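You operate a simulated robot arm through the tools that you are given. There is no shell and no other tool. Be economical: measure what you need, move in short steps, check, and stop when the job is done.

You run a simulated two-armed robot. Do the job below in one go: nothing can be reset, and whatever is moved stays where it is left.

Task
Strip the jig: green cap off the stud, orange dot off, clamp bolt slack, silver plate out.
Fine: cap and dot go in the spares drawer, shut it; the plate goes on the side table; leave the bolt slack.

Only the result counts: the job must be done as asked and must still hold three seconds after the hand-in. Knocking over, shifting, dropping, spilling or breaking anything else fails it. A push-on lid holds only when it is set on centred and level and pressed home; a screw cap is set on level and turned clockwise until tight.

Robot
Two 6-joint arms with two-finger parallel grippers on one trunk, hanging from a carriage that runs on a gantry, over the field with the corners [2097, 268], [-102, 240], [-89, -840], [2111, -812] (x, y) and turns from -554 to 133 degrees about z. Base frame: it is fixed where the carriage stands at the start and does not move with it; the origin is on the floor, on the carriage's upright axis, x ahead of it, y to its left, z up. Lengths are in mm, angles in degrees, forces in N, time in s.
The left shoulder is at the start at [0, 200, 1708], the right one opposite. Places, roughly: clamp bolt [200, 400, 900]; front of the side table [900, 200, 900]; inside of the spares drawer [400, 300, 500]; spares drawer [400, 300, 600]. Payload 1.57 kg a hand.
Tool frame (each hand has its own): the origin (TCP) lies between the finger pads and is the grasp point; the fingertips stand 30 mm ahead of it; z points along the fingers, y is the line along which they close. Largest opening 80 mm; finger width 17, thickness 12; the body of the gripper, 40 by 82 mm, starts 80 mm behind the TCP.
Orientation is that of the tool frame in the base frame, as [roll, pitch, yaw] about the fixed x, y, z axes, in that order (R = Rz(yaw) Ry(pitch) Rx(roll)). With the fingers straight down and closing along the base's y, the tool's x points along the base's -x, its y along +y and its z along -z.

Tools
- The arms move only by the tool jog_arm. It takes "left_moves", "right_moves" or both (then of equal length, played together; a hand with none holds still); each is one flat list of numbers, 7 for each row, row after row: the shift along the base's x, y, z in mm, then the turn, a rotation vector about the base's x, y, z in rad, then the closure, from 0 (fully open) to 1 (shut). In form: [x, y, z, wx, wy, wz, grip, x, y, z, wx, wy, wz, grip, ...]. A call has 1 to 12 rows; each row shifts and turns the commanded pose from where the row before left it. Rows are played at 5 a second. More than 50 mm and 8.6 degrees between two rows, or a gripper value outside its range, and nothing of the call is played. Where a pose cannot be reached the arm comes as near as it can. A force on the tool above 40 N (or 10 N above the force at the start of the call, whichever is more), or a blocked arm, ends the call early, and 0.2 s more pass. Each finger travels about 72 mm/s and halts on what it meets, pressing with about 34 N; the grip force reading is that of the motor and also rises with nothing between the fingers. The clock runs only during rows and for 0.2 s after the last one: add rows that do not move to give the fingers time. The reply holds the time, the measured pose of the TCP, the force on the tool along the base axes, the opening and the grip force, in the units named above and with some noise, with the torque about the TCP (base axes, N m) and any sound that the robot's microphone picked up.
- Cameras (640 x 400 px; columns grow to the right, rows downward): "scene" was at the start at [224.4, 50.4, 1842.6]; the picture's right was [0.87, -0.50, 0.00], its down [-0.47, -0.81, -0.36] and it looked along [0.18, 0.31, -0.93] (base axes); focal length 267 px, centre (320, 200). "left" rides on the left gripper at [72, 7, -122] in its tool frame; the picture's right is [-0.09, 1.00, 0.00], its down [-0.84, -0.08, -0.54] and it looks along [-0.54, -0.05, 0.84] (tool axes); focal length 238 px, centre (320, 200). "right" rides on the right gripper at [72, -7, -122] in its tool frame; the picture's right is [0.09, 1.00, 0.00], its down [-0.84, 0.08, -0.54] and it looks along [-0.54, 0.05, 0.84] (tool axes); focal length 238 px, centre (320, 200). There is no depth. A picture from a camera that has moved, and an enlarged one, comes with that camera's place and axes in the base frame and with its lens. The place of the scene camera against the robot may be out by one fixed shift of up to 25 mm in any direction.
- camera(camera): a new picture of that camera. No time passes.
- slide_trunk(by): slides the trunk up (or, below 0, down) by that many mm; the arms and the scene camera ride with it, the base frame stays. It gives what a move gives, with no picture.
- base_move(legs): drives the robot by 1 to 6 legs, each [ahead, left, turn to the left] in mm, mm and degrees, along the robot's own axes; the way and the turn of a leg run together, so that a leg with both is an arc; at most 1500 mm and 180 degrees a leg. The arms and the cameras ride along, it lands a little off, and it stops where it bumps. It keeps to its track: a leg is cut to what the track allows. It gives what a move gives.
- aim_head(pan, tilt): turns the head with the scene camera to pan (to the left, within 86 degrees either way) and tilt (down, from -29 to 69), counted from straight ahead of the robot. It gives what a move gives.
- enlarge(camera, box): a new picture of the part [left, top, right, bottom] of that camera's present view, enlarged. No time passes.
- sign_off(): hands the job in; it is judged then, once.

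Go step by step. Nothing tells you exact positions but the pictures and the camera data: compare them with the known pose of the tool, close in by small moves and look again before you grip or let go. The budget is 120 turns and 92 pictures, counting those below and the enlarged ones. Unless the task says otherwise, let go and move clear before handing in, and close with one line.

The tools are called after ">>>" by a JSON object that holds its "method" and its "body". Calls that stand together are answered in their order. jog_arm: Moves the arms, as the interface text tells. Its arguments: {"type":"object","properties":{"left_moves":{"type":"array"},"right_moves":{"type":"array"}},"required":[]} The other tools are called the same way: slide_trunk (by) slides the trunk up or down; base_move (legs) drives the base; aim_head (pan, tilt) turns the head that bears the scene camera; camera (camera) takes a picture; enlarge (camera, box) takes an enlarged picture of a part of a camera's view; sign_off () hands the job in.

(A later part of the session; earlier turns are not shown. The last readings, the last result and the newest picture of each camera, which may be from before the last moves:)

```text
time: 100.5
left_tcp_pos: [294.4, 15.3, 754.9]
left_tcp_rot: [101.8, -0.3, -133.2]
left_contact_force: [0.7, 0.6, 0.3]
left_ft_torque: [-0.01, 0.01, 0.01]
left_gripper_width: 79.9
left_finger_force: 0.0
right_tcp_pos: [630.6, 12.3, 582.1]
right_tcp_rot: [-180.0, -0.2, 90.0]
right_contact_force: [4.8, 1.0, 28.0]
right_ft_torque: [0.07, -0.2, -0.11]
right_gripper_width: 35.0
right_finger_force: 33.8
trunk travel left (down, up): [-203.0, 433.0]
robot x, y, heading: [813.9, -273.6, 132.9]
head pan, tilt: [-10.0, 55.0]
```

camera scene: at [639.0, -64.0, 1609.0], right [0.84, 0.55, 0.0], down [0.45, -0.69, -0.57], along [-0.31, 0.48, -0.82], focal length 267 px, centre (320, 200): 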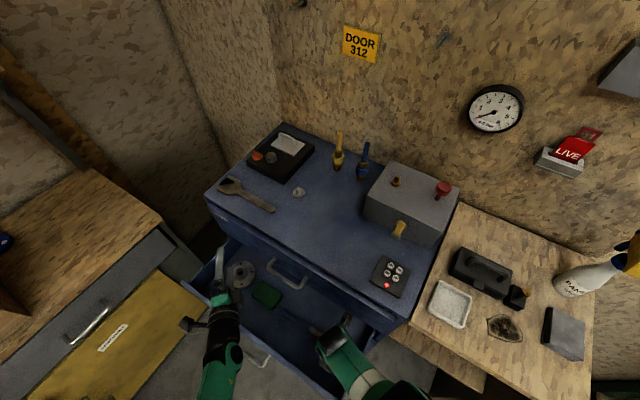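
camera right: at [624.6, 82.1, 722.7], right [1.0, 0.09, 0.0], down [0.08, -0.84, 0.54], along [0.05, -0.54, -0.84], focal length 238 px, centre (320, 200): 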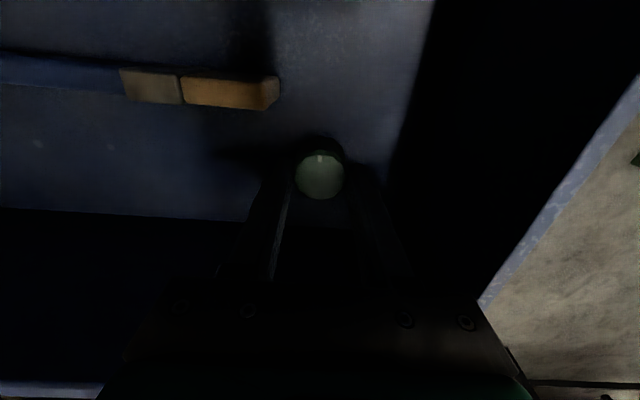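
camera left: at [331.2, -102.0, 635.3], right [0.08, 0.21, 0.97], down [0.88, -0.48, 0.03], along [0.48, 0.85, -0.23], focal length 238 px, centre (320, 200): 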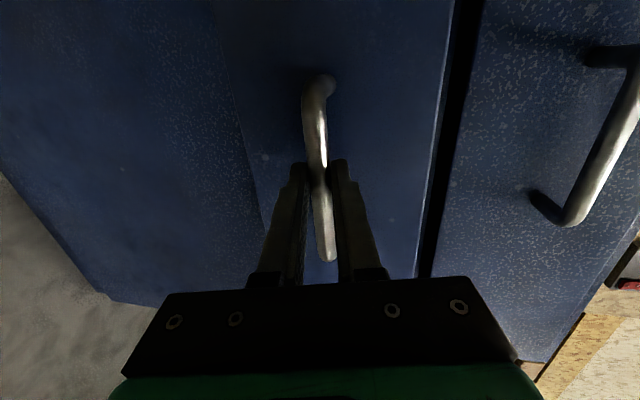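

The cap touches the drawer floor. Easing up, releasing, and lifting away.

>>> {"method": "slide_trunk", "body": {"by": 2}}

>>> {"method": "jog_arm", "body": {"right_moves": [0, 0, 0, 0, 0, 0, 0.8, 0, 0, 0, 0, 0, 0, 0.4, 0, 0, 0, 0, 0, 0, 0.2, 0, 0, 0, 0, 0, 0, 0.2]}}

>>> {"method": "slide_trunk", "body": {"by": 160}}

>>> {"method": "camera", "body": {"camera": "right"}}

```text
time: 101.1
left_tcp_pos: [293.2, 14.1, 757.1]
left_tcp_rot: [101.8, -0.3, -133.2]
left_contact_force: [-0.7, 0.0, 0.0]
left_ft_torque: [0.01, -0.01, -0.02]
left_gripper_width: 79.7
left_finger_force: 0.1
right_tcp_pos: [629.5, 10.0, 582.2]
right_tcp_rot: [-179.9, -0.2, 90.0]
right_contact_force: [-0.3, 0.0, 0.9]
right_ft_torque: [0.04, 0.04, 0.02]
right_gripper_width: 34.8
right_finger_force: 34.0
trunk travel left (down, up): [-205.0, 431.0]
robot x, y, heading: [815.8, -270.9, 132.9]
head pan, tilt: [-10.0, 55.0]
```

```text
time: 102.1
left_tcp_pos: [294.1, 13.8, 756.5]
left_tcp_rot: [101.9, -0.5, -133.2]
left_contact_force: [-0.1, -0.5, 0.5]
left_ft_torque: [-0.02, 0.01, -0.01]
left_gripper_width: 79.8
left_finger_force: 0.0
right_tcp_pos: [630.3, 10.2, 583.4]
right_tcp_rot: [179.9, -0.1, 90.0]
right_contact_force: [0.3, 0.9, 0.6]
right_ft_torque: [-0.01, -0.03, 0.0]
right_gripper_width: 64.0
right_finger_force: 0.0
trunk travel left (down, up): [-205.0, 431.0]
robot x, y, heading: [818.3, -272.4, 133.2]
head pan, tilt: [-10.0, 55.0]
```

```text
time: 103.9
left_tcp_pos: [292.4, 13.5, 917.6]
left_tcp_rot: [101.9, -0.4, -133.4]
left_contact_force: [-0.4, 0.8, -0.4]
left_ft_torque: [0.03, -0.03, 0.01]
left_gripper_width: 80.1
left_finger_force: 0.0
right_tcp_pos: [630.0, 10.3, 743.1]
right_tcp_rot: [180.0, -0.1, 89.9]
right_contact_force: [0.4, 0.9, -1.1]
right_ft_torque: [0.03, -0.02, -0.03]
right_gripper_width: 64.1
right_finger_force: 0.0
trunk travel left (down, up): [-365.0, 271.0]
robot x, y, heading: [818.2, -271.3, 132.8]
head pan, tilt: [-10.0, 55.0]
```

```text
41 pictures are left
camera right: at [624.7, 82.0, 864.5], right [1.0, 0.09, 0.0], down [0.08, -0.84, 0.54], along [0.05, -0.54, -0.84], focal length 238 px, centre (320, 200)
```

right: 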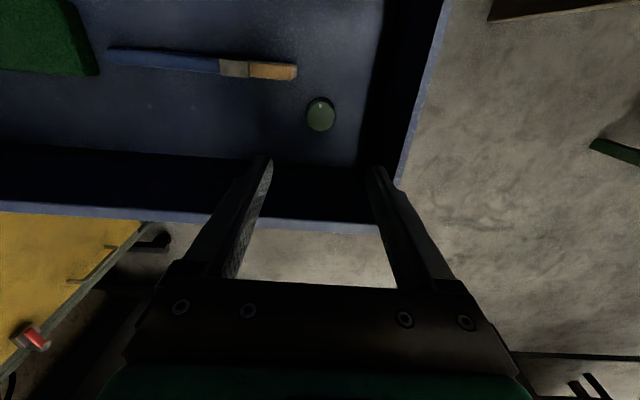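

The cap is in the drawer. Next I'll raise up, return the left hand to pointing down, and then bring the right hand to the orange dot.

>>> {"method": "slide_trunk", "body": {"by": 240}}

>>> {"method": "jog_arm", "body": {"left_moves": [4.8, -5.2, -25.2, -0.0958, -0.0893, 0, 0, 7, -7.5, -24, -0.0958, -0.0893, 0, 0, 9.1, -9.8, -22.5, -0.0958, -0.0893, 0, 0, 11, -11.8, -20.5, -0.0958, -0.0893, 0, 0, 12.8, -13.7, -18.2, -0.0958, -0.0893, 0, 0, 14.3, -15.4, -15.7, -0.0958, -0.0893, 0, 0, 15.5, -16.7, -12.8, -0.0958, -0.0893, 0, 0, 16.6, -17.8, -9.7, -0.0958, -0.0893, 0, 0, 17.3, -18.5, -6.4, -0.0958, -0.0893, 0, 0, 17.7, -19, -3.1, -0.0958, -0.0893, 0, 0, 7.2, -7.7, 0, -0.0366, -0.0341, 0, 0]}}

>>> {"method": "jog_arm", "body": {"right_moves": [0, 0, 0, 0, 0, -0.143, 0.2, 0, 0, 0, 0, 0, -0.143, 0.2, 0, 0, 0, 0, 0, -0.143, 0.2, 0, 0, 0, 0, 0, -0.143, 0.2, 0, 0, 0, 0, 0, -0.143, 0.2, 0, 0, 0, 0, 0, -0.143, 0.2, 0, 0, 0, 0, 0, -0.143, 0.2, 0, 0, 0, 0, 0, -0.143, 0.2, 0, 0, 0, 0, 0, -0.143, 0.2, 0, 0, 0, 0, 0, -0.143, 0.2, 0, 0, 0, 0, 0, -0.143, 0.2]}}

```text
time: 106.4
left_tcp_pos: [293.1, 14.0, 1157.0]
left_tcp_rot: [101.9, -0.4, -133.3]
left_contact_force: [-0.1, -0.7, 0.6]
left_ft_torque: [-0.01, 0.01, -0.01]
left_gripper_width: 80.2
left_finger_force: 0.1
right_tcp_pos: [630.5, 10.6, 983.4]
right_tcp_rot: [180.0, -0.1, 89.9]
right_contact_force: [-0.8, -0.5, -1.3]
right_ft_torque: [0.0, 0.01, 0.02]
right_gripper_width: 64.1
right_finger_force: 0.0
trunk travel left (down, up): [-605.0, 31.0]
robot x, y, heading: [818.7, -271.7, 133.1]
head pan, tilt: [-10.0, 55.0]
```

```text
time: 108.8
left_tcp_pos: [424.0, -127.6, 991.7]
left_tcp_rot: [179.9, -3.7, -136.6]
left_contact_force: [0.1, 0.7, -0.6]
left_ft_torque: [-0.02, -0.02, 0.0]
left_gripper_width: 80.2
left_finger_force: 0.0
left hand out of reach, approached as far as the arm can: row 10
right_tcp_pos: [630.1, 9.3, 983.8]
right_tcp_rot: [180.0, -0.1, 90.0]
right_contact_force: [-0.4, -0.1, -0.2]
right_ft_torque: [-0.06, 0.01, -0.02]
right_gripper_width: 64.2
right_finger_force: 0.0
trunk travel left (down, up): [-605.0, 31.0]
robot x, y, heading: [819.7, -273.6, 133.0]
head pan, tilt: [-10.0, 55.0]
```

```text
time: 111.2
left_tcp_pos: [422.4, -127.5, 992.1]
left_tcp_rot: [179.9, -3.7, -136.7]
left_contact_force: [-0.6, 0.6, 0.6]
left_ft_torque: [-0.02, -0.01, 0.03]
left_gripper_width: 80.0
left_finger_force: 0.0
right_tcp_pos: [631.5, 10.0, 984.0]
right_tcp_rot: [-180.0, -0.1, -0.3]
right_contact_force: [-1.0, -0.9, 0.4]
right_ft_torque: [0.01, -0.03, 0.02]
right_gripper_width: 63.8
right_finger_force: 0.0
trunk travel left (down, up): [-605.0, 31.0]
robot x, y, heading: [817.1, -274.6, 133.0]
head pan, tilt: [-10.0, 55.0]
```

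Both hands point down now. Moving the right hand towards the orange dot, at extra height.

>>> {"method": "slide_trunk", "body": {"by": 30}}

>>> {"method": "base_move", "body": {"legs": [[597, 156, 0]]}}

>>> {"method": "camera", "body": {"camera": "right"}}

```text
time: 112.0
left_tcp_pos: [422.3, -126.5, 1021.2]
left_tcp_rot: [179.9, -3.7, -136.6]
left_contact_force: [0.3, -0.7, 0.9]
left_ft_torque: [-0.06, 0.02, 0.02]
left_gripper_width: 79.7
left_finger_force: 0.1
right_tcp_pos: [630.8, 9.8, 1012.7]
right_tcp_rot: [179.9, -0.1, -0.2]
right_contact_force: [0.3, 0.0, -0.2]
right_ft_torque: [-0.01, 0.01, -0.01]
right_gripper_width: 63.9
right_finger_force: 0.0
trunk travel left (down, up): [-635.0, 1.0]
robot x, y, heading: [820.4, -274.8, 133.0]
head pan, tilt: [-10.0, 55.0]
```

```text
time: 115.5
left_tcp_pos: [-109.0, 209.7, 1021.9]
left_tcp_rot: [180.0, -3.7, -136.7]
left_contact_force: [-0.1, -1.2, -0.1]
left_ft_torque: [-0.07, 0.01, -0.01]
left_gripper_width: 79.7
left_finger_force: 0.0
right_tcp_pos: [99.7, 347.1, 1013.0]
right_tcp_rot: [-179.9, 0.0, -0.1]
right_contact_force: [-0.1, -0.7, 0.4]
right_ft_torque: [-0.02, 0.0, 0.05]
right_gripper_width: 63.8
right_finger_force: 0.0
trunk travel left (down, up): [-635.0, 1.0]
robot x, y, heading: [288.0, 69.7, 132.9]
head pan, tilt: [-10.0, 55.0]
```

```text
40 pictures are left
camera right: at [171.6, 353.9, 1134.9], right [0.09, -1.0, 0.0], down [-0.84, -0.08, 0.54], along [-0.54, -0.05, -0.84], focal length 238 px, centre (320, 200)
```

right: 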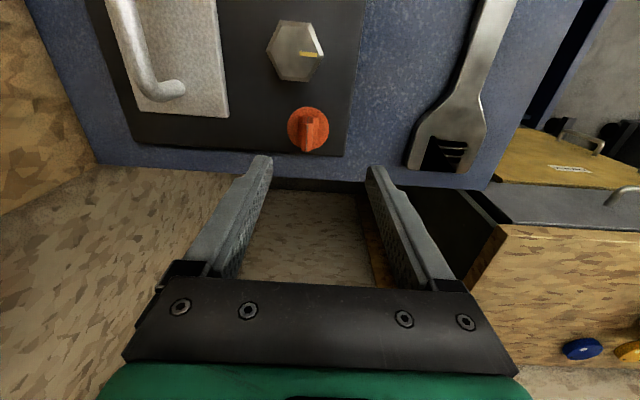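

Dot at about (111, 359). Centring over it and lowering partway.

>>> {"method": "base_move", "body": {"legs": [[1, -16, 0]]}}

>>> {"method": "slide_trunk", "body": {"by": -45}}

>>> {"method": "camera", "body": {"camera": "right"}}

```text
time: 116.2
left_tcp_pos: [-98.2, 221.3, 1022.7]
left_tcp_rot: [179.9, -3.7, -136.6]
left_contact_force: [-0.3, -0.1, 0.3]
left_ft_torque: [0.02, 0.01, 0.01]
left_gripper_width: 79.9
left_finger_force: 0.1
right_tcp_pos: [108.7, 358.0, 1013.3]
right_tcp_rot: [-180.0, -0.1, 0.0]
right_contact_force: [-0.6, -0.8, -0.1]
right_ft_torque: [0.0, 0.0, -0.01]
right_gripper_width: 63.7
right_finger_force: 0.2
trunk travel left (down, up): [-635.0, 1.0]
robot x, y, heading: [298.3, 76.5, 133.1]
head pan, tilt: [-10.0, 55.0]
```

```text
time: 117.1
left_tcp_pos: [-99.3, 221.6, 976.2]
left_tcp_rot: [179.9, -3.8, -136.7]
left_contact_force: [-0.6, -0.5, -0.3]
left_ft_torque: [0.0, -0.01, -0.01]
left_gripper_width: 80.1
left_finger_force: 0.0
right_tcp_pos: [109.4, 357.1, 968.6]
right_tcp_rot: [-179.9, -0.1, 0.0]
right_contact_force: [-0.3, 0.4, 0.1]
right_ft_torque: [0.0, 0.0, -0.02]
right_gripper_width: 64.1
right_finger_force: 0.1
trunk travel left (down, up): [-590.0, 46.0]
robot x, y, heading: [299.3, 73.9, 132.9]
head pan, tilt: [-10.0, 55.0]
```

```text
39 pictures are left
camera right: at [181.9, 365.1, 1090.0], right [0.09, -1.0, 0.0], down [-0.84, -0.08, 0.54], along [-0.54, -0.05, -0.84], focal length 238 px, centre (320, 200)
```

right: 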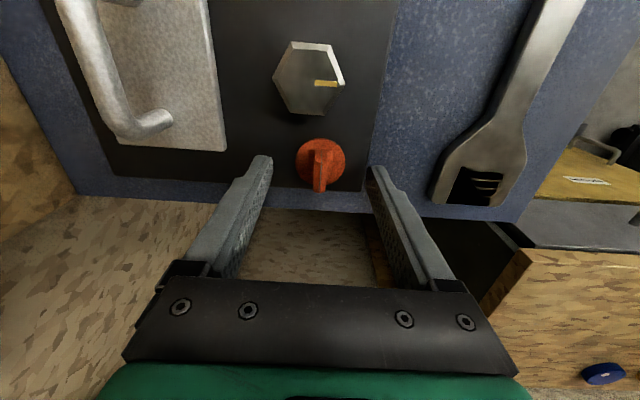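

>>> {"method": "slide_trunk", "body": {"by": -12}}

>>> {"method": "enlarge", "body": {"camera": "right", "box": [220, 100, 420, 225]}}

```text
time: 117.6
left_tcp_pos: [-98.0, 221.4, 966.9]
left_tcp_rot: [179.7, -3.7, -136.7]
left_contact_force: [0.6, -0.6, 1.1]
left_ft_torque: [-0.03, -0.04, 0.01]
left_gripper_width: 80.2
left_finger_force: 0.0
right_tcp_pos: [109.6, 358.8, 959.3]
right_tcp_rot: [179.8, -0.5, -0.1]
right_contact_force: [3.0, -0.8, 7.9]
right_ft_torque: [0.28, -0.05, -0.09]
right_gripper_width: 63.4
right_finger_force: 0.0
trunk travel left (down, up): [-580.0, 56.0]
robot x, y, heading: [294.0, 75.3, 133.2]
head pan, tilt: [-10.0, 55.0]
stopped: the force on the tool passed its limit at 70 N (the readings are from after the stop); the commanded pose is now the measured one
```

```text
3.20 times, centred on (320, 162) of right
camera zoom: at [181.4, 365.5, 1082.1], right [0.09, -1.0, 0.0], down [-0.84, -0.07, 0.54], along [-0.53, -0.05, -0.84], focal length 763 px, centre (320, 320)
```

zoom: 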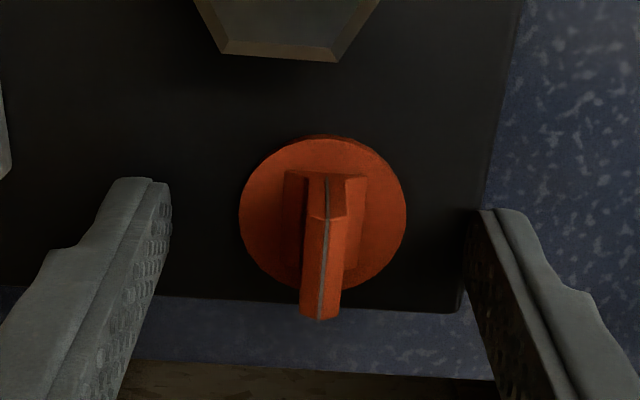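

Tips touched the jig top (z≈928). Raising 6 mm and closing on the dot's fin.

>>> {"method": "slide_trunk", "body": {"by": 6}}

>>> {"method": "jog_arm", "body": {"right_moves": [0, 0, 0, 0, 0, 0, 0.5, 0, 0, 0, 0, 0, 0, 0.8, 0, 0, 0, 0, 0, 0, 1, 0, 0, 0, 0, 0, 0, 1, 0, 0, 0, 0, 0, 0, 1]}}

>>> {"method": "enlarge", "body": {"camera": "right", "box": [220, 100, 420, 225]}}

```text
time: 118.2
left_tcp_pos: [-97.5, 221.7, 973.5]
left_tcp_rot: [179.9, -3.7, -136.6]
left_contact_force: [-0.5, 0.1, -0.5]
left_ft_torque: [-0.02, -0.03, 0.0]
left_gripper_width: 80.0
left_finger_force: 0.1
right_tcp_pos: [108.5, 358.1, 966.5]
right_tcp_rot: [179.9, -0.4, -0.1]
right_contact_force: [-0.4, -0.9, -1.2]
right_ft_torque: [0.0, 0.03, 0.0]
right_gripper_width: 64.0
right_finger_force: 0.1
trunk travel left (down, up): [-586.0, 50.0]
robot x, y, heading: [298.8, 77.0, 133.2]
head pan, tilt: [-10.0, 55.0]
```

```text
time: 119.4
left_tcp_pos: [-98.1, 222.7, 973.2]
left_tcp_rot: [179.9, -3.7, -136.6]
left_contact_force: [-0.5, -0.8, -0.6]
left_ft_torque: [-0.02, 0.0, 0.03]
left_gripper_width: 80.2
left_finger_force: 0.1
right_tcp_pos: [108.4, 356.9, 966.2]
right_tcp_rot: [179.9, -0.3, -0.2]
right_contact_force: [0.0, 0.6, -0.5]
right_ft_torque: [0.05, 0.03, 0.0]
right_gripper_width: 6.3
right_finger_force: 26.7
trunk travel left (down, up): [-586.0, 50.0]
robot x, y, heading: [300.6, 75.3, 133.0]
head pan, tilt: [-10.0, 55.0]
```

```text
3.20 times, centred on (320, 162) of right
camera zoom: at [180.9, 365.3, 1088.0], right [0.09, -1.0, 0.0], down [-0.84, -0.07, 0.54], along [-0.54, -0.05, -0.84], focal length 763 px, centre (320, 320)
```

zoom: 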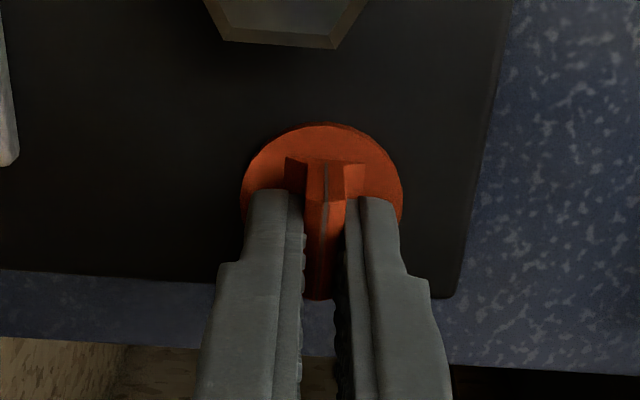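

Fin gripped (6 mm). Trying a gentle lift.

>>> {"method": "slide_trunk", "body": {"by": 3}}

>>> {"method": "enlarge", "body": {"camera": "right", "box": [220, 100, 420, 225]}}

```text
time: 119.9
left_tcp_pos: [-98.6, 221.4, 977.1]
left_tcp_rot: [179.9, -3.7, -136.6]
left_contact_force: [-0.3, -0.4, 1.0]
left_ft_torque: [0.01, -0.01, 0.01]
left_gripper_width: 80.1
left_finger_force: 0.0
right_tcp_pos: [108.9, 357.5, 970.7]
right_tcp_rot: [179.9, -0.3, -0.2]
right_contact_force: [0.0, -0.8, 2.1]
right_ft_torque: [0.04, -0.03, 0.02]
right_gripper_width: 6.3
right_finger_force: 25.9
trunk travel left (down, up): [-589.0, 47.0]
robot x, y, heading: [297.8, 74.8, 133.0]
head pan, tilt: [-10.0, 55.0]
```

```text
3.20 times, centred on (320, 162) of right
camera zoom: at [180.8, 365.3, 1091.3], right [0.09, -1.0, 0.0], down [-0.84, -0.07, 0.54], along [-0.54, -0.05, -0.84], focal length 763 px, centre (320, 320)
```

zoom: 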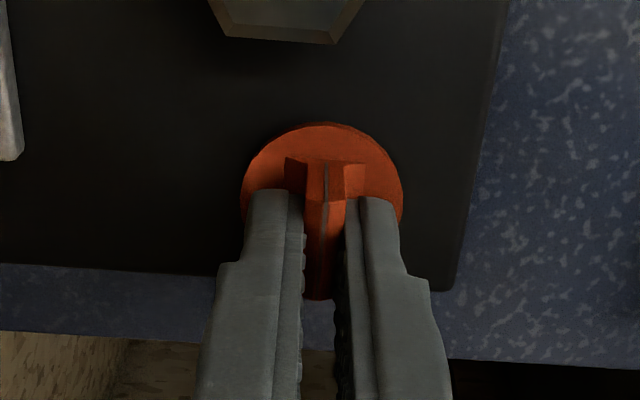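

The dot lifts off freely. Raising and carrying it over the drawer, then shifting the left hand outward so it clears the drawer handle.

>>> {"method": "slide_trunk", "body": {"by": 46}}

>>> {"method": "base_move", "body": {"legs": [[-580, -89, 0]]}}

>>> {"method": "jog_arm", "body": {"left_moves": [-26, -11, 17, 0, 0, 0, 0, -26, -11, 17, 0, 0, 0, 0, -26, -12, 16, 0, 0, 0, 0, -26, -12, 16, 0, 0, 0, 0, 0, 0, 0, 0, 0, 0, 0]}}

>>> {"method": "camera", "body": {"camera": "right"}}

>>> {"method": "camera", "body": {"camera": "scene"}}

```text
time: 120.8
left_tcp_pos: [-98.6, 221.9, 1022.1]
left_tcp_rot: [179.9, -3.7, -136.6]
left_contact_force: [-0.6, -0.4, -0.8]
left_ft_torque: [0.01, -0.03, 0.0]
left_gripper_width: 79.9
left_finger_force: 0.1
right_tcp_pos: [108.3, 356.8, 1016.2]
right_tcp_rot: [-180.0, -0.3, -0.1]
right_contact_force: [1.1, 0.0, -0.3]
right_ft_torque: [0.02, 0.03, 0.0]
right_gripper_width: 6.2
right_finger_force: 26.3
trunk travel left (down, up): [-635.0, 1.0]
robot x, y, heading: [296.0, 75.2, 133.1]
head pan, tilt: [-10.0, 55.0]
```

```text
time: 124.2
left_tcp_pos: [376.7, -154.5, 1023.0]
left_tcp_rot: [179.8, -3.8, -136.9]
left_contact_force: [0.6, -0.5, -1.1]
left_ft_torque: [0.01, 0.01, 0.04]
left_gripper_width: 80.1
left_finger_force: 0.0
right_tcp_pos: [585.3, -19.5, 1015.8]
right_tcp_rot: [179.9, -0.4, -0.3]
right_contact_force: [-0.6, 0.1, 0.3]
right_ft_torque: [-0.01, 0.02, 0.02]
right_gripper_width: 6.2
right_finger_force: 26.3
trunk travel left (down, up): [-635.0, 1.0]
robot x, y, heading: [770.9, -300.3, 133.1]
head pan, tilt: [-10.0, 55.0]
```

```text
time: 125.4
left_tcp_pos: [268.4, -192.5, 1084.6]
left_tcp_rot: [180.0, -3.7, -136.8]
left_contact_force: [-0.1, 0.2, 0.0]
left_ft_torque: [0.03, 0.02, -0.04]
left_gripper_width: 79.9
left_finger_force: 0.0
left hand out of reach, approached as far as the arm can: row 1
right_tcp_pos: [584.0, -17.6, 1015.0]
right_tcp_rot: [179.9, -0.3, -0.4]
right_contact_force: [0.3, 0.2, 0.4]
right_ft_torque: [-0.01, 0.02, 0.01]
right_gripper_width: 6.1
right_finger_force: 26.1
trunk travel left (down, up): [-635.0, 1.0]
robot x, y, heading: [773.1, -298.1, 133.0]
head pan, tilt: [-10.0, 55.0]
```

```text
35 pictures are left
camera right: at [656.7, -11.1, 1137.1], right [0.09, -1.0, 0.0], down [-0.84, -0.07, 0.54], along [-0.54, -0.05, -0.84], focal length 238 px, centre (320, 200)
```

right: 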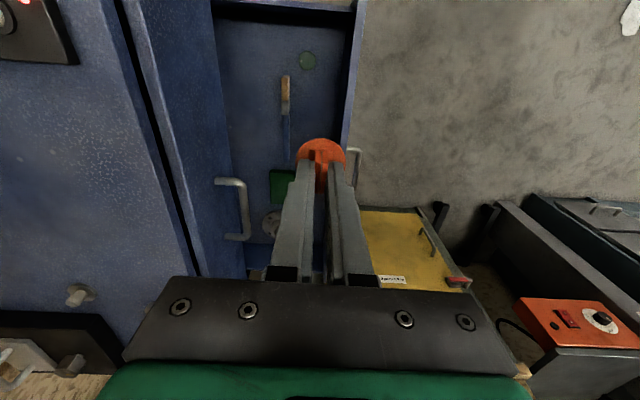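

```text
34 pictures are left
camera scene: at [593.5, -91.8, 1881.5], right [0.84, 0.54, 0.0], down [0.44, -0.69, -0.57], along [-0.31, 0.48, -0.82], focal length 267 px, centre (320, 200)
```

scene: 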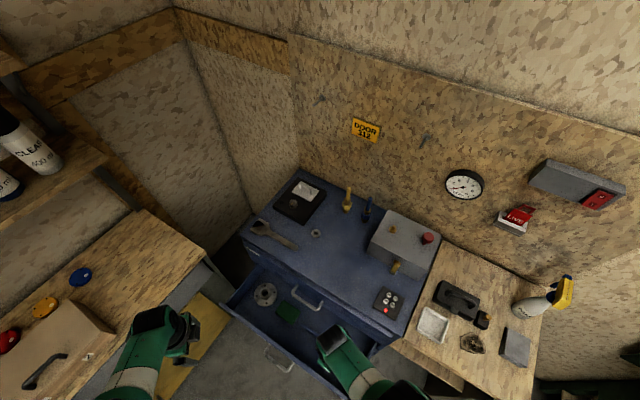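

>>> {"method": "base_move", "body": {"legs": [[19, 1, 0]]}}

>>> {"method": "slide_trunk", "body": {"by": -300}}

>>> {"method": "camera", "body": {"camera": "right"}}

```text
time: 126.2
left_tcp_pos: [253.6, -179.2, 1084.9]
left_tcp_rot: [179.8, -3.8, -136.7]
left_contact_force: [0.5, 0.0, -0.3]
left_ft_torque: [0.01, 0.03, 0.03]
left_gripper_width: 79.9
left_finger_force: 0.0
right_tcp_pos: [571.0, -5.1, 1015.1]
right_tcp_rot: [180.0, -0.3, -0.3]
right_contact_force: [0.5, -0.3, 0.1]
right_ft_torque: [0.01, -0.03, 0.02]
right_gripper_width: 6.1
right_finger_force: 26.2
trunk travel left (down, up): [-635.0, 1.0]
robot x, y, heading: [756.7, -286.0, 132.6]
head pan, tilt: [-10.0, 55.0]
```

```text
time: 129.2
left_tcp_pos: [253.7, -179.7, 785.7]
left_tcp_rot: [-180.0, -3.8, -136.9]
left_contact_force: [-0.6, -0.2, 0.6]
left_ft_torque: [-0.02, -0.01, -0.01]
left_gripper_width: 79.7
left_finger_force: 0.0
right_tcp_pos: [569.2, -4.2, 714.0]
right_tcp_rot: [179.9, -0.4, -0.3]
right_contact_force: [0.1, 0.2, 0.2]
right_ft_torque: [0.0, 0.01, -0.02]
right_gripper_width: 5.9
right_finger_force: 26.9
trunk travel left (down, up): [-335.0, 301.0]
robot x, y, heading: [757.1, -287.1, 133.1]
head pan, tilt: [-10.0, 55.0]
```

```text
33 pictures are left
camera right: at [642.8, 2.5, 837.1], right [0.09, -1.0, 0.0], down [-0.84, -0.07, 0.54], along [-0.54, -0.05, -0.84], focal length 238 px, centre (320, 200)
```

right: 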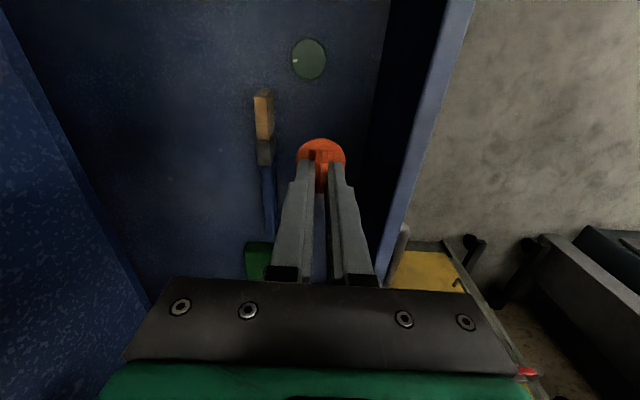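

>>> {"method": "slide_trunk", "body": {"by": -122}}

>>> {"method": "slide_trunk", "body": {"by": -8}}

>>> {"method": "slide_trunk", "body": {"by": -3}}

```text
time: 130.7
left_tcp_pos: [254.2, -179.1, 662.9]
left_tcp_rot: [179.9, -3.7, -136.8]
left_contact_force: [-0.1, 0.1, -0.9]
left_ft_torque: [0.02, -0.02, 0.0]
left_gripper_width: 80.1
left_finger_force: 0.0
right_tcp_pos: [570.5, -4.8, 593.6]
right_tcp_rot: [179.8, -0.3, -0.3]
right_contact_force: [-0.2, 0.1, -0.7]
right_ft_torque: [-0.03, 0.01, -0.03]
right_gripper_width: 6.3
right_finger_force: 25.8
trunk travel left (down, up): [-213.0, 423.0]
robot x, y, heading: [756.6, -288.9, 132.9]
head pan, tilt: [-10.0, 55.0]
```

```text
time: 131.3
left_tcp_pos: [253.5, -178.7, 655.9]
left_tcp_rot: [179.9, -3.7, -136.8]
left_contact_force: [0.3, 0.0, -0.2]
left_ft_torque: [0.02, 0.0, 0.0]
left_gripper_width: 80.1
left_finger_force: 0.0
right_tcp_pos: [570.2, -4.2, 583.7]
right_tcp_rot: [180.0, -0.3, -0.3]
right_contact_force: [-0.4, 0.7, -0.4]
right_ft_torque: [0.0, 0.01, 0.0]
right_gripper_width: 6.2
right_finger_force: 26.3
trunk travel left (down, up): [-205.0, 431.0]
robot x, y, heading: [757.5, -285.4, 132.9]
head pan, tilt: [-10.0, 55.0]
```

```text
time: 131.8
left_tcp_pos: [253.7, -178.8, 652.5]
left_tcp_rot: [180.0, -3.7, -136.8]
left_contact_force: [-0.3, -0.9, 0.5]
left_ft_torque: [0.0, 0.01, -0.01]
left_gripper_width: 80.3
left_finger_force: 0.0
right_tcp_pos: [570.2, -4.1, 582.7]
right_tcp_rot: [179.9, -0.3, -0.3]
right_contact_force: [0.0, 0.2, -0.3]
right_ft_torque: [-0.02, 0.03, -0.01]
right_gripper_width: 6.6
right_finger_force: 25.9
trunk travel left (down, up): [-202.0, 434.0]
robot x, y, heading: [761.2, -289.5, 132.8]
head pan, tilt: [-10.0, 55.0]
```

>>> {"method": "slide_trunk", "body": {"by": -3}}

>>> {"method": "slide_trunk", "body": {"by": -2}}

```text
time: 132.3
left_tcp_pos: [254.3, -177.3, 648.6]
left_tcp_rot: [179.8, -3.6, -136.8]
left_contact_force: [-0.6, -0.3, 0.8]
left_ft_torque: [0.05, 0.0, -0.01]
left_gripper_width: 80.2
left_finger_force: 0.0
right_tcp_pos: [570.2, -2.6, 580.5]
right_tcp_rot: [-179.9, -0.2, -0.3]
right_contact_force: [3.8, 0.7, 26.8]
right_ft_torque: [-0.02, -0.23, -0.01]
right_gripper_width: 6.7
right_finger_force: 26.0
trunk travel left (down, up): [-199.0, 437.0]
robot x, y, heading: [757.9, -290.8, 132.9]
head pan, tilt: [-10.0, 55.0]
```

```text
time: 132.8
left_tcp_pos: [253.2, -178.5, 647.1]
left_tcp_rot: [179.8, -3.7, -136.7]
left_contact_force: [0.1, -0.3, 0.4]
left_ft_torque: [-0.01, 0.02, 0.0]
left_gripper_width: 79.9
left_finger_force: 0.1
right_tcp_pos: [568.7, -1.5, 578.3]
right_tcp_rot: [180.0, -0.2, -0.3]
right_contact_force: [2.5, -0.6, 34.5]
right_ft_torque: [-0.02, -0.11, -0.01]
right_gripper_width: 6.4
right_finger_force: 26.2
trunk travel left (down, up): [-197.0, 439.0]
robot x, y, heading: [756.7, -287.9, 133.0]
head pan, tilt: [-10.0, 55.0]
```

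The dot is on the drawer floor. Releasing and lifting out.

>>> {"method": "slide_trunk", "body": {"by": 4}}

>>> {"method": "jog_arm", "body": {"right_moves": [0, 0, 0, 0, 0, 0, 0.8, 0, 0, 0, 0, 0, 0, 0.6, 0, 0, 0, 0, 0, 0, 0.6]}}

>>> {"method": "slide_trunk", "body": {"by": 160}}

>>> {"method": "camera", "body": {"camera": "right"}}

```text
time: 133.3
left_tcp_pos: [254.6, -179.0, 650.9]
left_tcp_rot: [179.9, -3.6, -136.8]
left_contact_force: [0.0, 0.7, -0.3]
left_ft_torque: [0.0, -0.02, 0.01]
left_gripper_width: 79.9
left_finger_force: 0.0
right_tcp_pos: [572.2, -5.3, 581.0]
right_tcp_rot: [179.8, -0.3, -0.2]
right_contact_force: [0.8, -0.7, 0.4]
right_ft_torque: [-0.04, 0.0, 0.0]
right_gripper_width: 6.5
right_finger_force: 26.4
trunk travel left (down, up): [-201.0, 435.0]
robot x, y, heading: [760.4, -286.8, 133.1]
head pan, tilt: [-10.0, 55.0]
```

```text
time: 134.2
left_tcp_pos: [254.4, -179.5, 651.3]
left_tcp_rot: [179.9, -3.7, -136.8]
left_contact_force: [0.7, 0.1, 0.7]
left_ft_torque: [0.02, 0.04, -0.01]
left_gripper_width: 79.9
left_finger_force: 0.0
right_tcp_pos: [570.5, -4.2, 581.4]
right_tcp_rot: [179.9, -0.4, -0.3]
right_contact_force: [-0.1, 0.0, 0.2]
right_ft_torque: [0.0, 0.01, -0.01]
right_gripper_width: 31.9
right_finger_force: 0.1
trunk travel left (down, up): [-201.0, 435.0]
robot x, y, heading: [758.5, -288.7, 133.0]
head pan, tilt: [-10.0, 55.0]
```

```text
time: 136.0
left_tcp_pos: [254.3, -179.8, 809.6]
left_tcp_rot: [179.9, -3.7, -136.8]
left_contact_force: [-0.1, 0.5, -0.2]
left_ft_torque: [0.01, -0.01, 0.03]
left_gripper_width: 80.0
left_finger_force: 0.2
right_tcp_pos: [570.0, -5.0, 740.7]
right_tcp_rot: [179.9, -0.3, -0.4]
right_contact_force: [-0.4, -0.3, 0.9]
right_ft_torque: [0.03, 0.0, -0.01]
right_gripper_width: 32.0
right_finger_force: 0.0
trunk travel left (down, up): [-361.0, 275.0]
robot x, y, heading: [759.6, -283.8, 132.8]
head pan, tilt: [-10.0, 55.0]
```

```text
32 pictures are left
camera right: at [643.0, 2.4, 863.0], right [0.09, -1.0, 0.0], down [-0.84, -0.07, 0.54], along [-0.54, -0.05, -0.84], focal length 238 px, centre (320, 200)
```

right: 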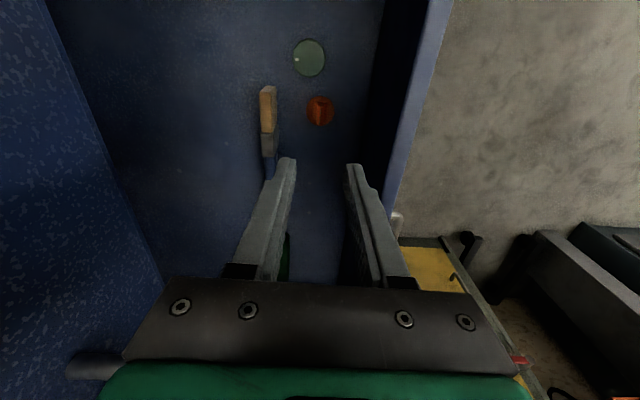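

Both parts lie in the drawer. Now I'll bring the right hand, closed, in front of the drawer handle.

>>> {"method": "base_move", "body": {"legs": [[-47, 282, 0]]}}

>>> {"method": "slide_trunk", "body": {"by": -132}}

>>> {"method": "jog_arm", "body": {"right_moves": [0, 0, 0, 0, 0, 0, 0.9, 0, 0, 0, 0, 0, 0, 1, 0, 0, 0, 0, 0, 0, 1]}}

>>> {"method": "camera", "body": {"camera": "scene"}}

```text
time: 137.9
left_tcp_pos: [84.3, -406.2, 810.5]
left_tcp_rot: [180.0, -3.7, -136.2]
left_contact_force: [0.1, -0.4, -0.5]
left_ft_torque: [0.0, -0.01, -0.01]
left_gripper_width: 79.9
left_finger_force: 0.1
right_tcp_pos: [398.5, -227.2, 741.5]
right_tcp_rot: [179.9, -0.2, 0.2]
right_contact_force: [-0.2, -0.3, -0.4]
right_ft_torque: [-0.03, -0.01, 0.02]
right_gripper_width: 32.2
right_finger_force: 0.0
trunk travel left (down, up): [-361.0, 275.0]
robot x, y, heading: [587.2, -507.6, 133.3]
head pan, tilt: [-10.0, 55.0]
```

```text
time: 139.5
left_tcp_pos: [83.7, -404.9, 679.1]
left_tcp_rot: [180.0, -3.7, -136.4]
left_contact_force: [-0.1, 0.0, 0.3]
left_ft_torque: [-0.01, 0.01, 0.03]
left_gripper_width: 80.0
left_finger_force: 0.0
right_tcp_pos: [399.0, -226.5, 608.4]
right_tcp_rot: [179.8, -0.3, 0.2]
right_contact_force: [0.2, 0.6, -0.9]
right_ft_torque: [0.02, 0.01, -0.02]
right_gripper_width: 31.9
right_finger_force: 0.0
trunk travel left (down, up): [-229.0, 407.0]
robot x, y, heading: [588.4, -509.5, 133.7]
head pan, tilt: [-10.0, 55.0]
```

```text
time: 140.3
left_tcp_pos: [82.9, -405.7, 679.8]
left_tcp_rot: [179.9, -3.6, -136.3]
left_contact_force: [-0.5, -0.4, -0.1]
left_ft_torque: [0.02, 0.01, 0.0]
left_gripper_width: 79.8
left_finger_force: 0.1
right_tcp_pos: [398.4, -227.2, 608.7]
right_tcp_rot: [179.9, -0.3, 0.3]
right_contact_force: [0.3, -1.0, -0.9]
right_ft_torque: [0.01, 0.0, 0.04]
right_gripper_width: 0.0
right_finger_force: 21.3
trunk travel left (down, up): [-229.0, 407.0]
robot x, y, heading: [586.8, -507.4, 133.6]
head pan, tilt: [-10.0, 55.0]
```

```text
31 pictures are left
camera scene: at [408.2, -300.6, 1475.5], right [0.84, 0.55, 0.0], down [0.45, -0.68, -0.57], along [-0.32, 0.48, -0.82], focal length 267 px, centre (320, 200)
```

scene: 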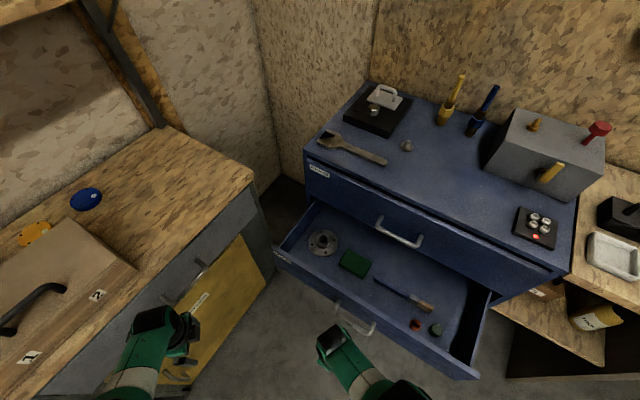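

Pushing the drawer closed, first part.

>>> {"method": "base_move", "body": {"legs": [[145, -138, 0]]}}

>>> {"method": "camera", "body": {"camera": "scene"}}

```text
time: 141.9
left_tcp_pos: [85.8, -205.6, 679.3]
left_tcp_rot: [179.9, -3.8, -136.2]
left_contact_force: [-0.6, 0.2, -0.3]
left_ft_torque: [-0.01, -0.01, 0.03]
left_gripper_width: 80.0
left_finger_force: 0.0
right_tcp_pos: [400.3, -27.8, 609.2]
right_tcp_rot: [179.9, -0.4, 0.3]
right_contact_force: [0.1, -0.2, 0.2]
right_ft_torque: [-0.02, 0.03, -0.01]
right_gripper_width: 0.0
right_finger_force: 21.5
trunk travel left (down, up): [-229.0, 407.0]
robot x, y, heading: [589.0, -311.2, 133.6]
head pan, tilt: [-10.0, 55.0]
```

```text
30 pictures are left
camera scene: at [409.7, -101.4, 1475.6], right [0.83, 0.55, 0.0], down [0.45, -0.68, -0.57], along [-0.32, 0.48, -0.82], focal length 267 px, centre (320, 200)
```

scene: 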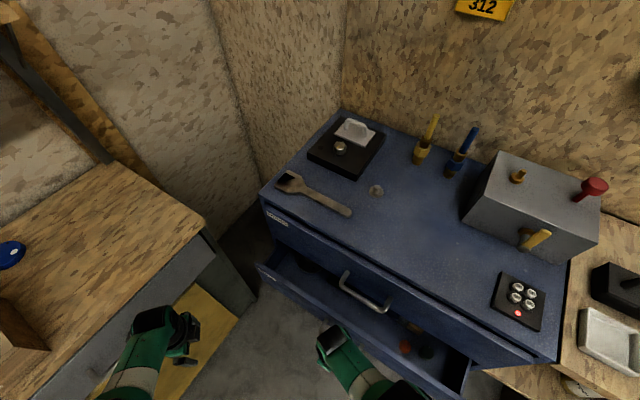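

The drawer is half closed. To avoid hitting the upper handle at the end, I'll back off a little and tilt the hand so the fingertips lead.

>>> {"method": "base_move", "body": {"legs": [[-54, 51, 0]]}}

>>> {"method": "jog_arm", "body": {"right_moves": [0, 25, 2, 0.13, 0, 0, 1, 0, 24, 4, 0.13, 0, 0, 1, 0, 23, 7, 0.13, 0, 0, 1, 0, 0, 0, 0, 0, 0, 1]}}

```text
time: 142.9
left_tcp_pos: [86.5, -280.7, 680.0]
left_tcp_rot: [179.8, -3.7, -136.3]
left_contact_force: [-0.3, -0.7, 0.1]
left_ft_torque: [0.01, -0.04, -0.01]
left_gripper_width: 80.2
left_finger_force: 0.1
right_tcp_pos: [400.5, -103.4, 608.8]
right_tcp_rot: [179.9, -0.3, 0.3]
right_contact_force: [1.0, 0.1, 0.8]
right_ft_torque: [0.04, 0.01, -0.02]
right_gripper_width: 0.0
right_finger_force: 21.0
trunk travel left (down, up): [-229.0, 407.0]
robot x, y, heading: [593.5, -383.2, 133.6]
head pan, tilt: [-10.0, 55.0]
```

```text
time: 143.9
left_tcp_pos: [86.0, -280.9, 679.9]
left_tcp_rot: [179.9, -3.7, -136.3]
left_contact_force: [0.2, 0.8, 0.7]
left_ft_torque: [-0.02, 0.02, -0.03]
left_gripper_width: 80.0
left_finger_force: 0.1
right_tcp_pos: [401.0, -30.2, 620.9]
right_tcp_rot: [-157.6, -0.4, 0.2]
right_contact_force: [0.9, 0.1, 0.7]
right_ft_torque: [0.03, 0.0, 0.03]
right_gripper_width: 0.0
right_finger_force: 21.1
trunk travel left (down, up): [-229.0, 407.0]
robot x, y, heading: [591.4, -385.3, 133.5]
head pan, tilt: [-10.0, 55.0]
```

>>> {"method": "slide_trunk", "body": {"by": -8}}

>>> {"method": "base_move", "body": {"legs": [[65, -62, 0]]}}

>>> {"method": "camera", "body": {"camera": "right"}}

```text
time: 144.5
left_tcp_pos: [86.3, -279.8, 671.3]
left_tcp_rot: [180.0, -3.8, -136.2]
left_contact_force: [-0.8, 0.0, 0.1]
left_ft_torque: [-0.01, -0.02, 0.0]
left_gripper_width: 80.0
left_finger_force: 0.1
right_tcp_pos: [400.6, -30.2, 613.0]
right_tcp_rot: [-157.6, -0.4, 0.2]
right_contact_force: [1.1, 0.3, 0.2]
right_ft_torque: [0.03, -0.02, 0.0]
right_gripper_width: 0.2
right_finger_force: 21.6
trunk travel left (down, up): [-221.0, 415.0]
robot x, y, heading: [591.1, -382.1, 133.8]
head pan, tilt: [-10.0, 55.0]
```

```text
time: 145.6
left_tcp_pos: [87.3, -188.1, 671.0]
left_tcp_rot: [179.9, -3.7, -136.1]
left_contact_force: [-0.4, 0.7, 0.2]
left_ft_torque: [-0.04, 0.0, 0.04]
left_gripper_width: 79.9
left_finger_force: 0.1
right_tcp_pos: [401.5, 61.9, 614.0]
right_tcp_rot: [-157.6, -0.3, 0.1]
right_contact_force: [-0.2, 0.3, 0.2]
right_ft_torque: [-0.02, 0.06, 0.01]
right_gripper_width: 0.0
right_finger_force: 21.1
trunk travel left (down, up): [-221.0, 415.0]
robot x, y, heading: [591.5, -289.1, 133.7]
head pan, tilt: [-10.0, 55.0]
```

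```text
29 pictures are left
camera right: at [472.7, 22.5, 729.2], right [0.1, -0.92, -0.38], down [-0.84, -0.28, 0.47], along [-0.53, 0.27, -0.8], focal length 238 px, centre (320, 200)
```

right: 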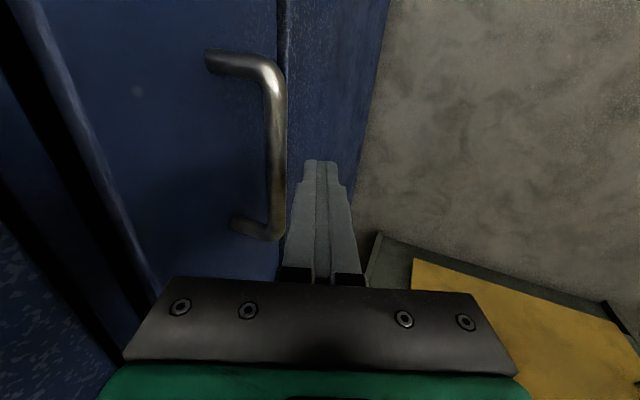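

Nearly there; pushing the last bit.

>>> {"method": "base_move", "body": {"legs": [[11, -10, 0]]}}

>>> {"method": "base_move", "body": {"legs": [[7, -7, 0]]}}

>>> {"method": "camera", "body": {"camera": "right"}}

```text
time: 146.4
left_tcp_pos: [86.8, -173.9, 670.3]
left_tcp_rot: [180.0, -3.7, -136.1]
left_contact_force: [-0.1, 0.9, 0.9]
left_ft_torque: [0.03, -0.01, 0.0]
left_gripper_width: 79.9
left_finger_force: 0.1
right_tcp_pos: [400.7, 75.4, 613.1]
right_tcp_rot: [-157.7, -0.3, 0.1]
right_contact_force: [0.1, -2.0, -3.1]
right_ft_torque: [-0.07, -0.03, 0.01]
right_gripper_width: 0.1
right_finger_force: 21.4
trunk travel left (down, up): [-221.0, 415.0]
robot x, y, heading: [591.1, -277.1, 133.2]
head pan, tilt: [-10.0, 55.0]
```

```text
time: 147.1
left_tcp_pos: [86.1, -172.6, 670.1]
left_tcp_rot: [-179.9, -3.9, -136.2]
left_contact_force: [-0.2, -1.0, -0.3]
left_ft_torque: [-0.01, 0.03, -0.01]
left_gripper_width: 80.0
left_finger_force: 0.1
right_tcp_pos: [399.8, 76.2, 611.0]
right_tcp_rot: [-158.1, -0.4, 0.1]
right_contact_force: [0.2, -28.1, 5.8]
right_ft_torque: [-0.22, -0.03, 0.07]
right_gripper_width: 0.0
right_finger_force: 21.2
trunk travel left (down, up): [-221.0, 415.0]
robot x, y, heading: [590.8, -265.8, 133.4]
head pan, tilt: [-10.0, 55.0]
```

```text
28 pictures are left
camera right: at [472.5, 38.0, 727.0], right [0.1, -0.92, -0.37], down [-0.84, -0.28, 0.47], along [-0.53, 0.27, -0.8], focal length 238 px, centre (320, 200)
```

right: 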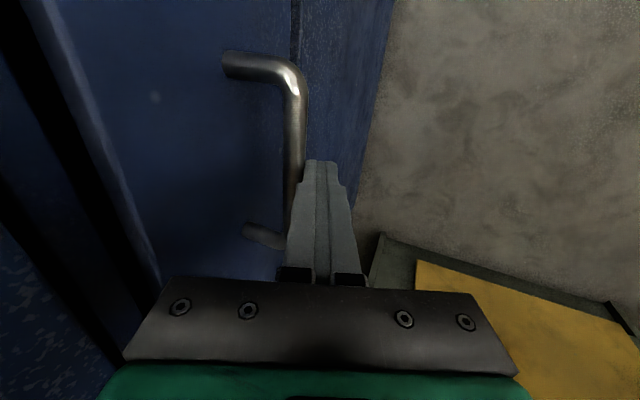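

The drawer stop is reached (28 N). Backing off, straightening the hand and rising, then checking.

>>> {"method": "base_move", "body": {"legs": [[-90, 86, 0]]}}

>>> {"method": "jog_arm", "body": {"right_moves": [0, -23, -7, -0.13, 0, 0, 1, 0, -24, -4, -0.13, 0, 0, 1, 0, -25, -2, -0.13, 0, 0, 0.2, 0, 0, 0, 0, 0, 0, 0.2]}}

>>> {"method": "slide_trunk", "body": {"by": 400}}

>>> {"method": "aim_head", "body": {"pan": -25, "tilt": 60}}

>>> {"method": "camera", "body": {"camera": "scene"}}

```text
time: 148.4
left_tcp_pos: [83.0, -291.5, 670.6]
left_tcp_rot: [179.9, -3.7, -136.0]
left_contact_force: [0.4, -0.6, -0.3]
left_ft_torque: [0.02, -0.01, 0.0]
left_gripper_width: 80.1
left_finger_force: 0.1
right_tcp_pos: [396.6, -42.4, 613.4]
right_tcp_rot: [-157.8, -0.5, 0.4]
right_contact_force: [0.8, -0.2, 0.1]
right_ft_torque: [0.03, -0.01, 0.02]
right_gripper_width: 0.0
right_finger_force: 21.2
trunk travel left (down, up): [-221.0, 415.0]
robot x, y, heading: [587.4, -390.3, 133.5]
head pan, tilt: [-10.0, 55.0]
```

```text
time: 149.4
left_tcp_pos: [83.4, -291.2, 671.4]
left_tcp_rot: [179.9, -3.7, -136.0]
left_contact_force: [-0.3, -0.5, 0.0]
left_ft_torque: [0.0, -0.04, 0.01]
left_gripper_width: 80.1
left_finger_force: 0.1
right_tcp_pos: [395.0, -109.0, 599.1]
right_tcp_rot: [179.8, -0.2, 0.6]
right_contact_force: [1.2, -0.4, -0.3]
right_ft_torque: [0.04, 0.01, 0.0]
right_gripper_width: 64.1
right_finger_force: 0.0
trunk travel left (down, up): [-221.0, 415.0]
robot x, y, heading: [590.5, -391.2, 133.7]
head pan, tilt: [-10.0, 55.0]
```

```text
time: 153.2
left_tcp_pos: [83.6, -290.9, 1070.9]
left_tcp_rot: [180.0, -3.7, -136.2]
left_contact_force: [0.7, 0.0, 0.4]
left_ft_torque: [0.03, 0.0, 0.01]
left_gripper_width: 80.1
left_finger_force: 0.0
right_tcp_pos: [396.0, -108.7, 999.2]
right_tcp_rot: [179.8, -0.4, 0.5]
right_contact_force: [-0.3, 0.2, -0.1]
right_ft_torque: [0.03, 0.0, -0.02]
right_gripper_width: 63.9
right_finger_force: 0.0
trunk travel left (down, up): [-621.0, 15.0]
robot x, y, heading: [589.5, -392.2, 133.6]
head pan, tilt: [-10.0, 55.0]
```

```text
time: 154.0
left_tcp_pos: [84.0, -290.8, 1070.7]
left_tcp_rot: [179.9, -3.8, -136.1]
left_contact_force: [-0.3, -0.4, -0.7]
left_ft_torque: [0.01, 0.02, -0.02]
left_gripper_width: 79.6
left_finger_force: 0.0
right_tcp_pos: [396.5, -110.3, 999.1]
right_tcp_rot: [180.0, -0.2, 0.4]
right_contact_force: [-0.1, 0.3, -0.5]
right_ft_torque: [-0.02, -0.03, 0.02]
right_gripper_width: 64.1
right_finger_force: 0.0
trunk travel left (down, up): [-621.0, 15.0]
robot x, y, heading: [588.6, -390.7, 133.8]
head pan, tilt: [-25.0, 60.0]
```

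```text
27 pictures are left
camera scene: at [425.8, -181.7, 1861.5], right [0.95, 0.32, 0.0], down [0.28, -0.82, -0.5], along [-0.16, 0.47, -0.87], focal length 267 px, centre (320, 200)
```

scene: 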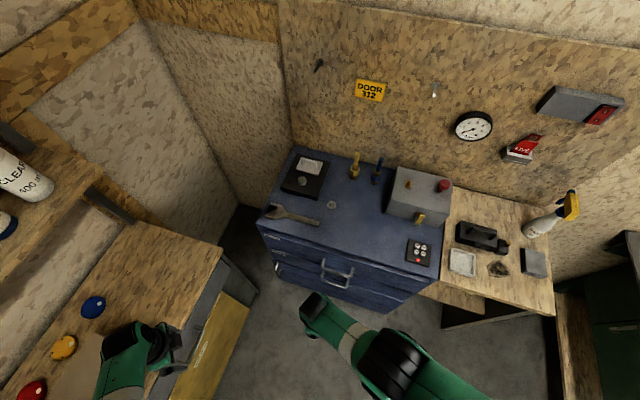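

The drawer is shut. Moving the right hand above the clamp bolt at about (170, 370) and rotating it to match the flats.

>>> {"method": "slide_trunk", "body": {"by": 14}}

>>> {"method": "base_move", "body": {"legs": [[503, -168, 0]]}}

>>> {"method": "jog_arm", "body": {"right_moves": [0, 0, 0, 0, 0, -0.131, 0.2, 0, 0, 0, 0, 0, -0.131, 0.2, 0, 0, 0, 0, 0, -0.131, 0.2, 0, 0, 0, 0, 0, -0.131, 0.2, 0, 0, 0, 0, 0, 0, 0.2]}}

>>> {"method": "camera", "body": {"camera": "right"}}

```text
time: 154.6
left_tcp_pos: [83.4, -291.6, 1085.2]
left_tcp_rot: [179.9, -3.6, -136.0]
left_contact_force: [0.3, 0.5, 0.0]
left_ft_torque: [0.0, 0.01, -0.02]
left_gripper_width: 79.6
left_finger_force: 0.0
right_tcp_pos: [396.2, -110.2, 1013.5]
right_tcp_rot: [179.8, -0.3, 0.4]
right_contact_force: [0.3, 0.5, 0.0]
right_ft_torque: [0.01, 0.01, -0.01]
right_gripper_width: 63.9
right_finger_force: 0.1
trunk travel left (down, up): [-635.0, 1.0]
robot x, y, heading: [589.2, -391.0, 133.7]
head pan, tilt: [-25.0, 60.0]
```

```text
time: 157.7
left_tcp_pos: [-143.9, 183.6, 1085.7]
left_tcp_rot: [179.9, -3.7, -135.8]
left_contact_force: [-1.0, 0.4, -0.5]
left_ft_torque: [0.01, 0.01, 0.0]
left_gripper_width: 80.0
left_finger_force: 0.1
right_tcp_pos: [169.0, 367.4, 1013.8]
right_tcp_rot: [179.8, -0.2, 0.7]
right_contact_force: [0.2, -1.0, 0.0]
right_ft_torque: [-0.01, -0.02, 0.0]
right_gripper_width: 64.4
right_finger_force: 0.0
trunk travel left (down, up): [-635.0, 1.0]
robot x, y, heading: [362.9, 84.4, 133.8]
head pan, tilt: [-25.0, 60.0]
```

```text
time: 158.9
left_tcp_pos: [-143.7, 183.7, 1084.8]
left_tcp_rot: [180.0, -3.8, -135.8]
left_contact_force: [0.4, -0.7, 0.3]
left_ft_torque: [-0.02, -0.01, 0.01]
left_gripper_width: 80.1
left_finger_force: 0.1
right_tcp_pos: [169.1, 367.4, 1013.4]
right_tcp_rot: [179.8, -0.2, -29.4]
right_contact_force: [0.6, -0.3, 0.0]
right_ft_torque: [0.01, 0.0, 0.0]
right_gripper_width: 63.9
right_finger_force: 0.0
trunk travel left (down, up): [-635.0, 1.0]
robot x, y, heading: [362.3, 84.3, 133.6]
head pan, tilt: [-25.0, 60.0]
```

```text
26 pictures are left
camera right: at [236.0, 338.8, 1135.5], right [-0.41, -0.91, 0.0], down [-0.77, 0.35, 0.54], along [-0.49, 0.22, -0.84], focal length 238 px, centre (320, 200)
```

right: 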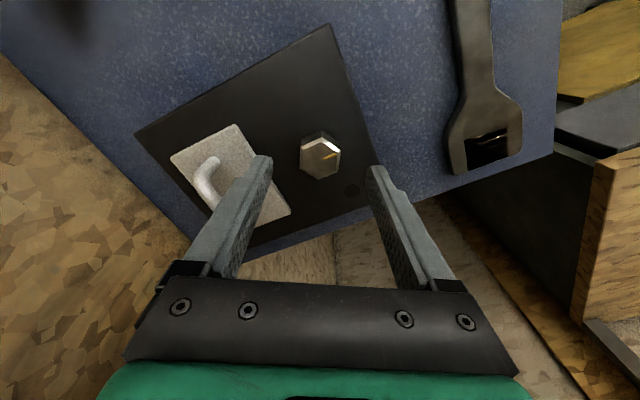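

The hexagon is aligned with the fingers; bolt centre ≈ (169.5, 369.5), top ≈ 955. Narrowing the fingers and descending.

>>> {"method": "jog_arm", "body": {"right_moves": [0.5, 2, 0, 0, 0, 0, 0.42, 0, 0, 0, 0, 0, 0, 0.42]}}

>>> {"method": "slide_trunk", "body": {"by": -35}}

>>> {"method": "camera", "body": {"camera": "right"}}

```text
time: 159.5
left_tcp_pos: [-143.6, 184.5, 1085.2]
left_tcp_rot: [179.8, -3.7, -135.8]
left_contact_force: [-0.1, 0.0, 0.7]
left_ft_torque: [-0.01, -0.02, 0.02]
left_gripper_width: 79.8
left_finger_force: 0.0
right_tcp_pos: [169.4, 368.9, 1014.5]
right_tcp_rot: [179.7, -0.3, -29.4]
right_contact_force: [-0.4, 0.3, 0.2]
right_ft_torque: [0.01, 0.0, 0.0]
right_gripper_width: 46.2
right_finger_force: 0.2
trunk travel left (down, up): [-635.0, 1.0]
robot x, y, heading: [363.9, 86.2, 133.8]
head pan, tilt: [-25.0, 60.0]
```

```text
time: 160.3
left_tcp_pos: [-143.5, 184.6, 1049.5]
left_tcp_rot: [179.9, -3.7, -135.8]
left_contact_force: [0.3, -0.6, -0.1]
left_ft_torque: [-0.03, 0.0, -0.03]
left_gripper_width: 80.1
left_finger_force: 0.0
right_tcp_pos: [169.3, 369.2, 979.7]
right_tcp_rot: [179.8, -0.3, -29.3]
right_contact_force: [0.9, 0.1, 0.1]
right_ft_torque: [0.02, -0.05, 0.01]
right_gripper_width: 46.6
right_finger_force: 0.1
trunk travel left (down, up): [-600.0, 36.0]
robot x, y, heading: [361.6, 88.2, 133.7]
head pan, tilt: [-25.0, 60.0]
```

```text
25 pictures are left
camera right: at [236.0, 340.6, 1100.8], right [-0.41, -0.91, 0.0], down [-0.77, 0.34, 0.54], along [-0.49, 0.22, -0.84], focal length 238 px, centre (320, 200)
```

right: 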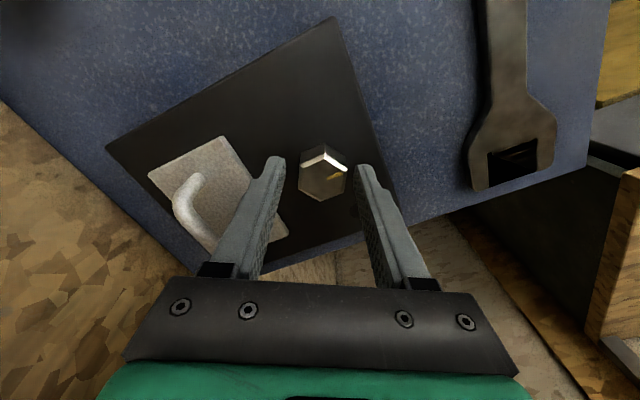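

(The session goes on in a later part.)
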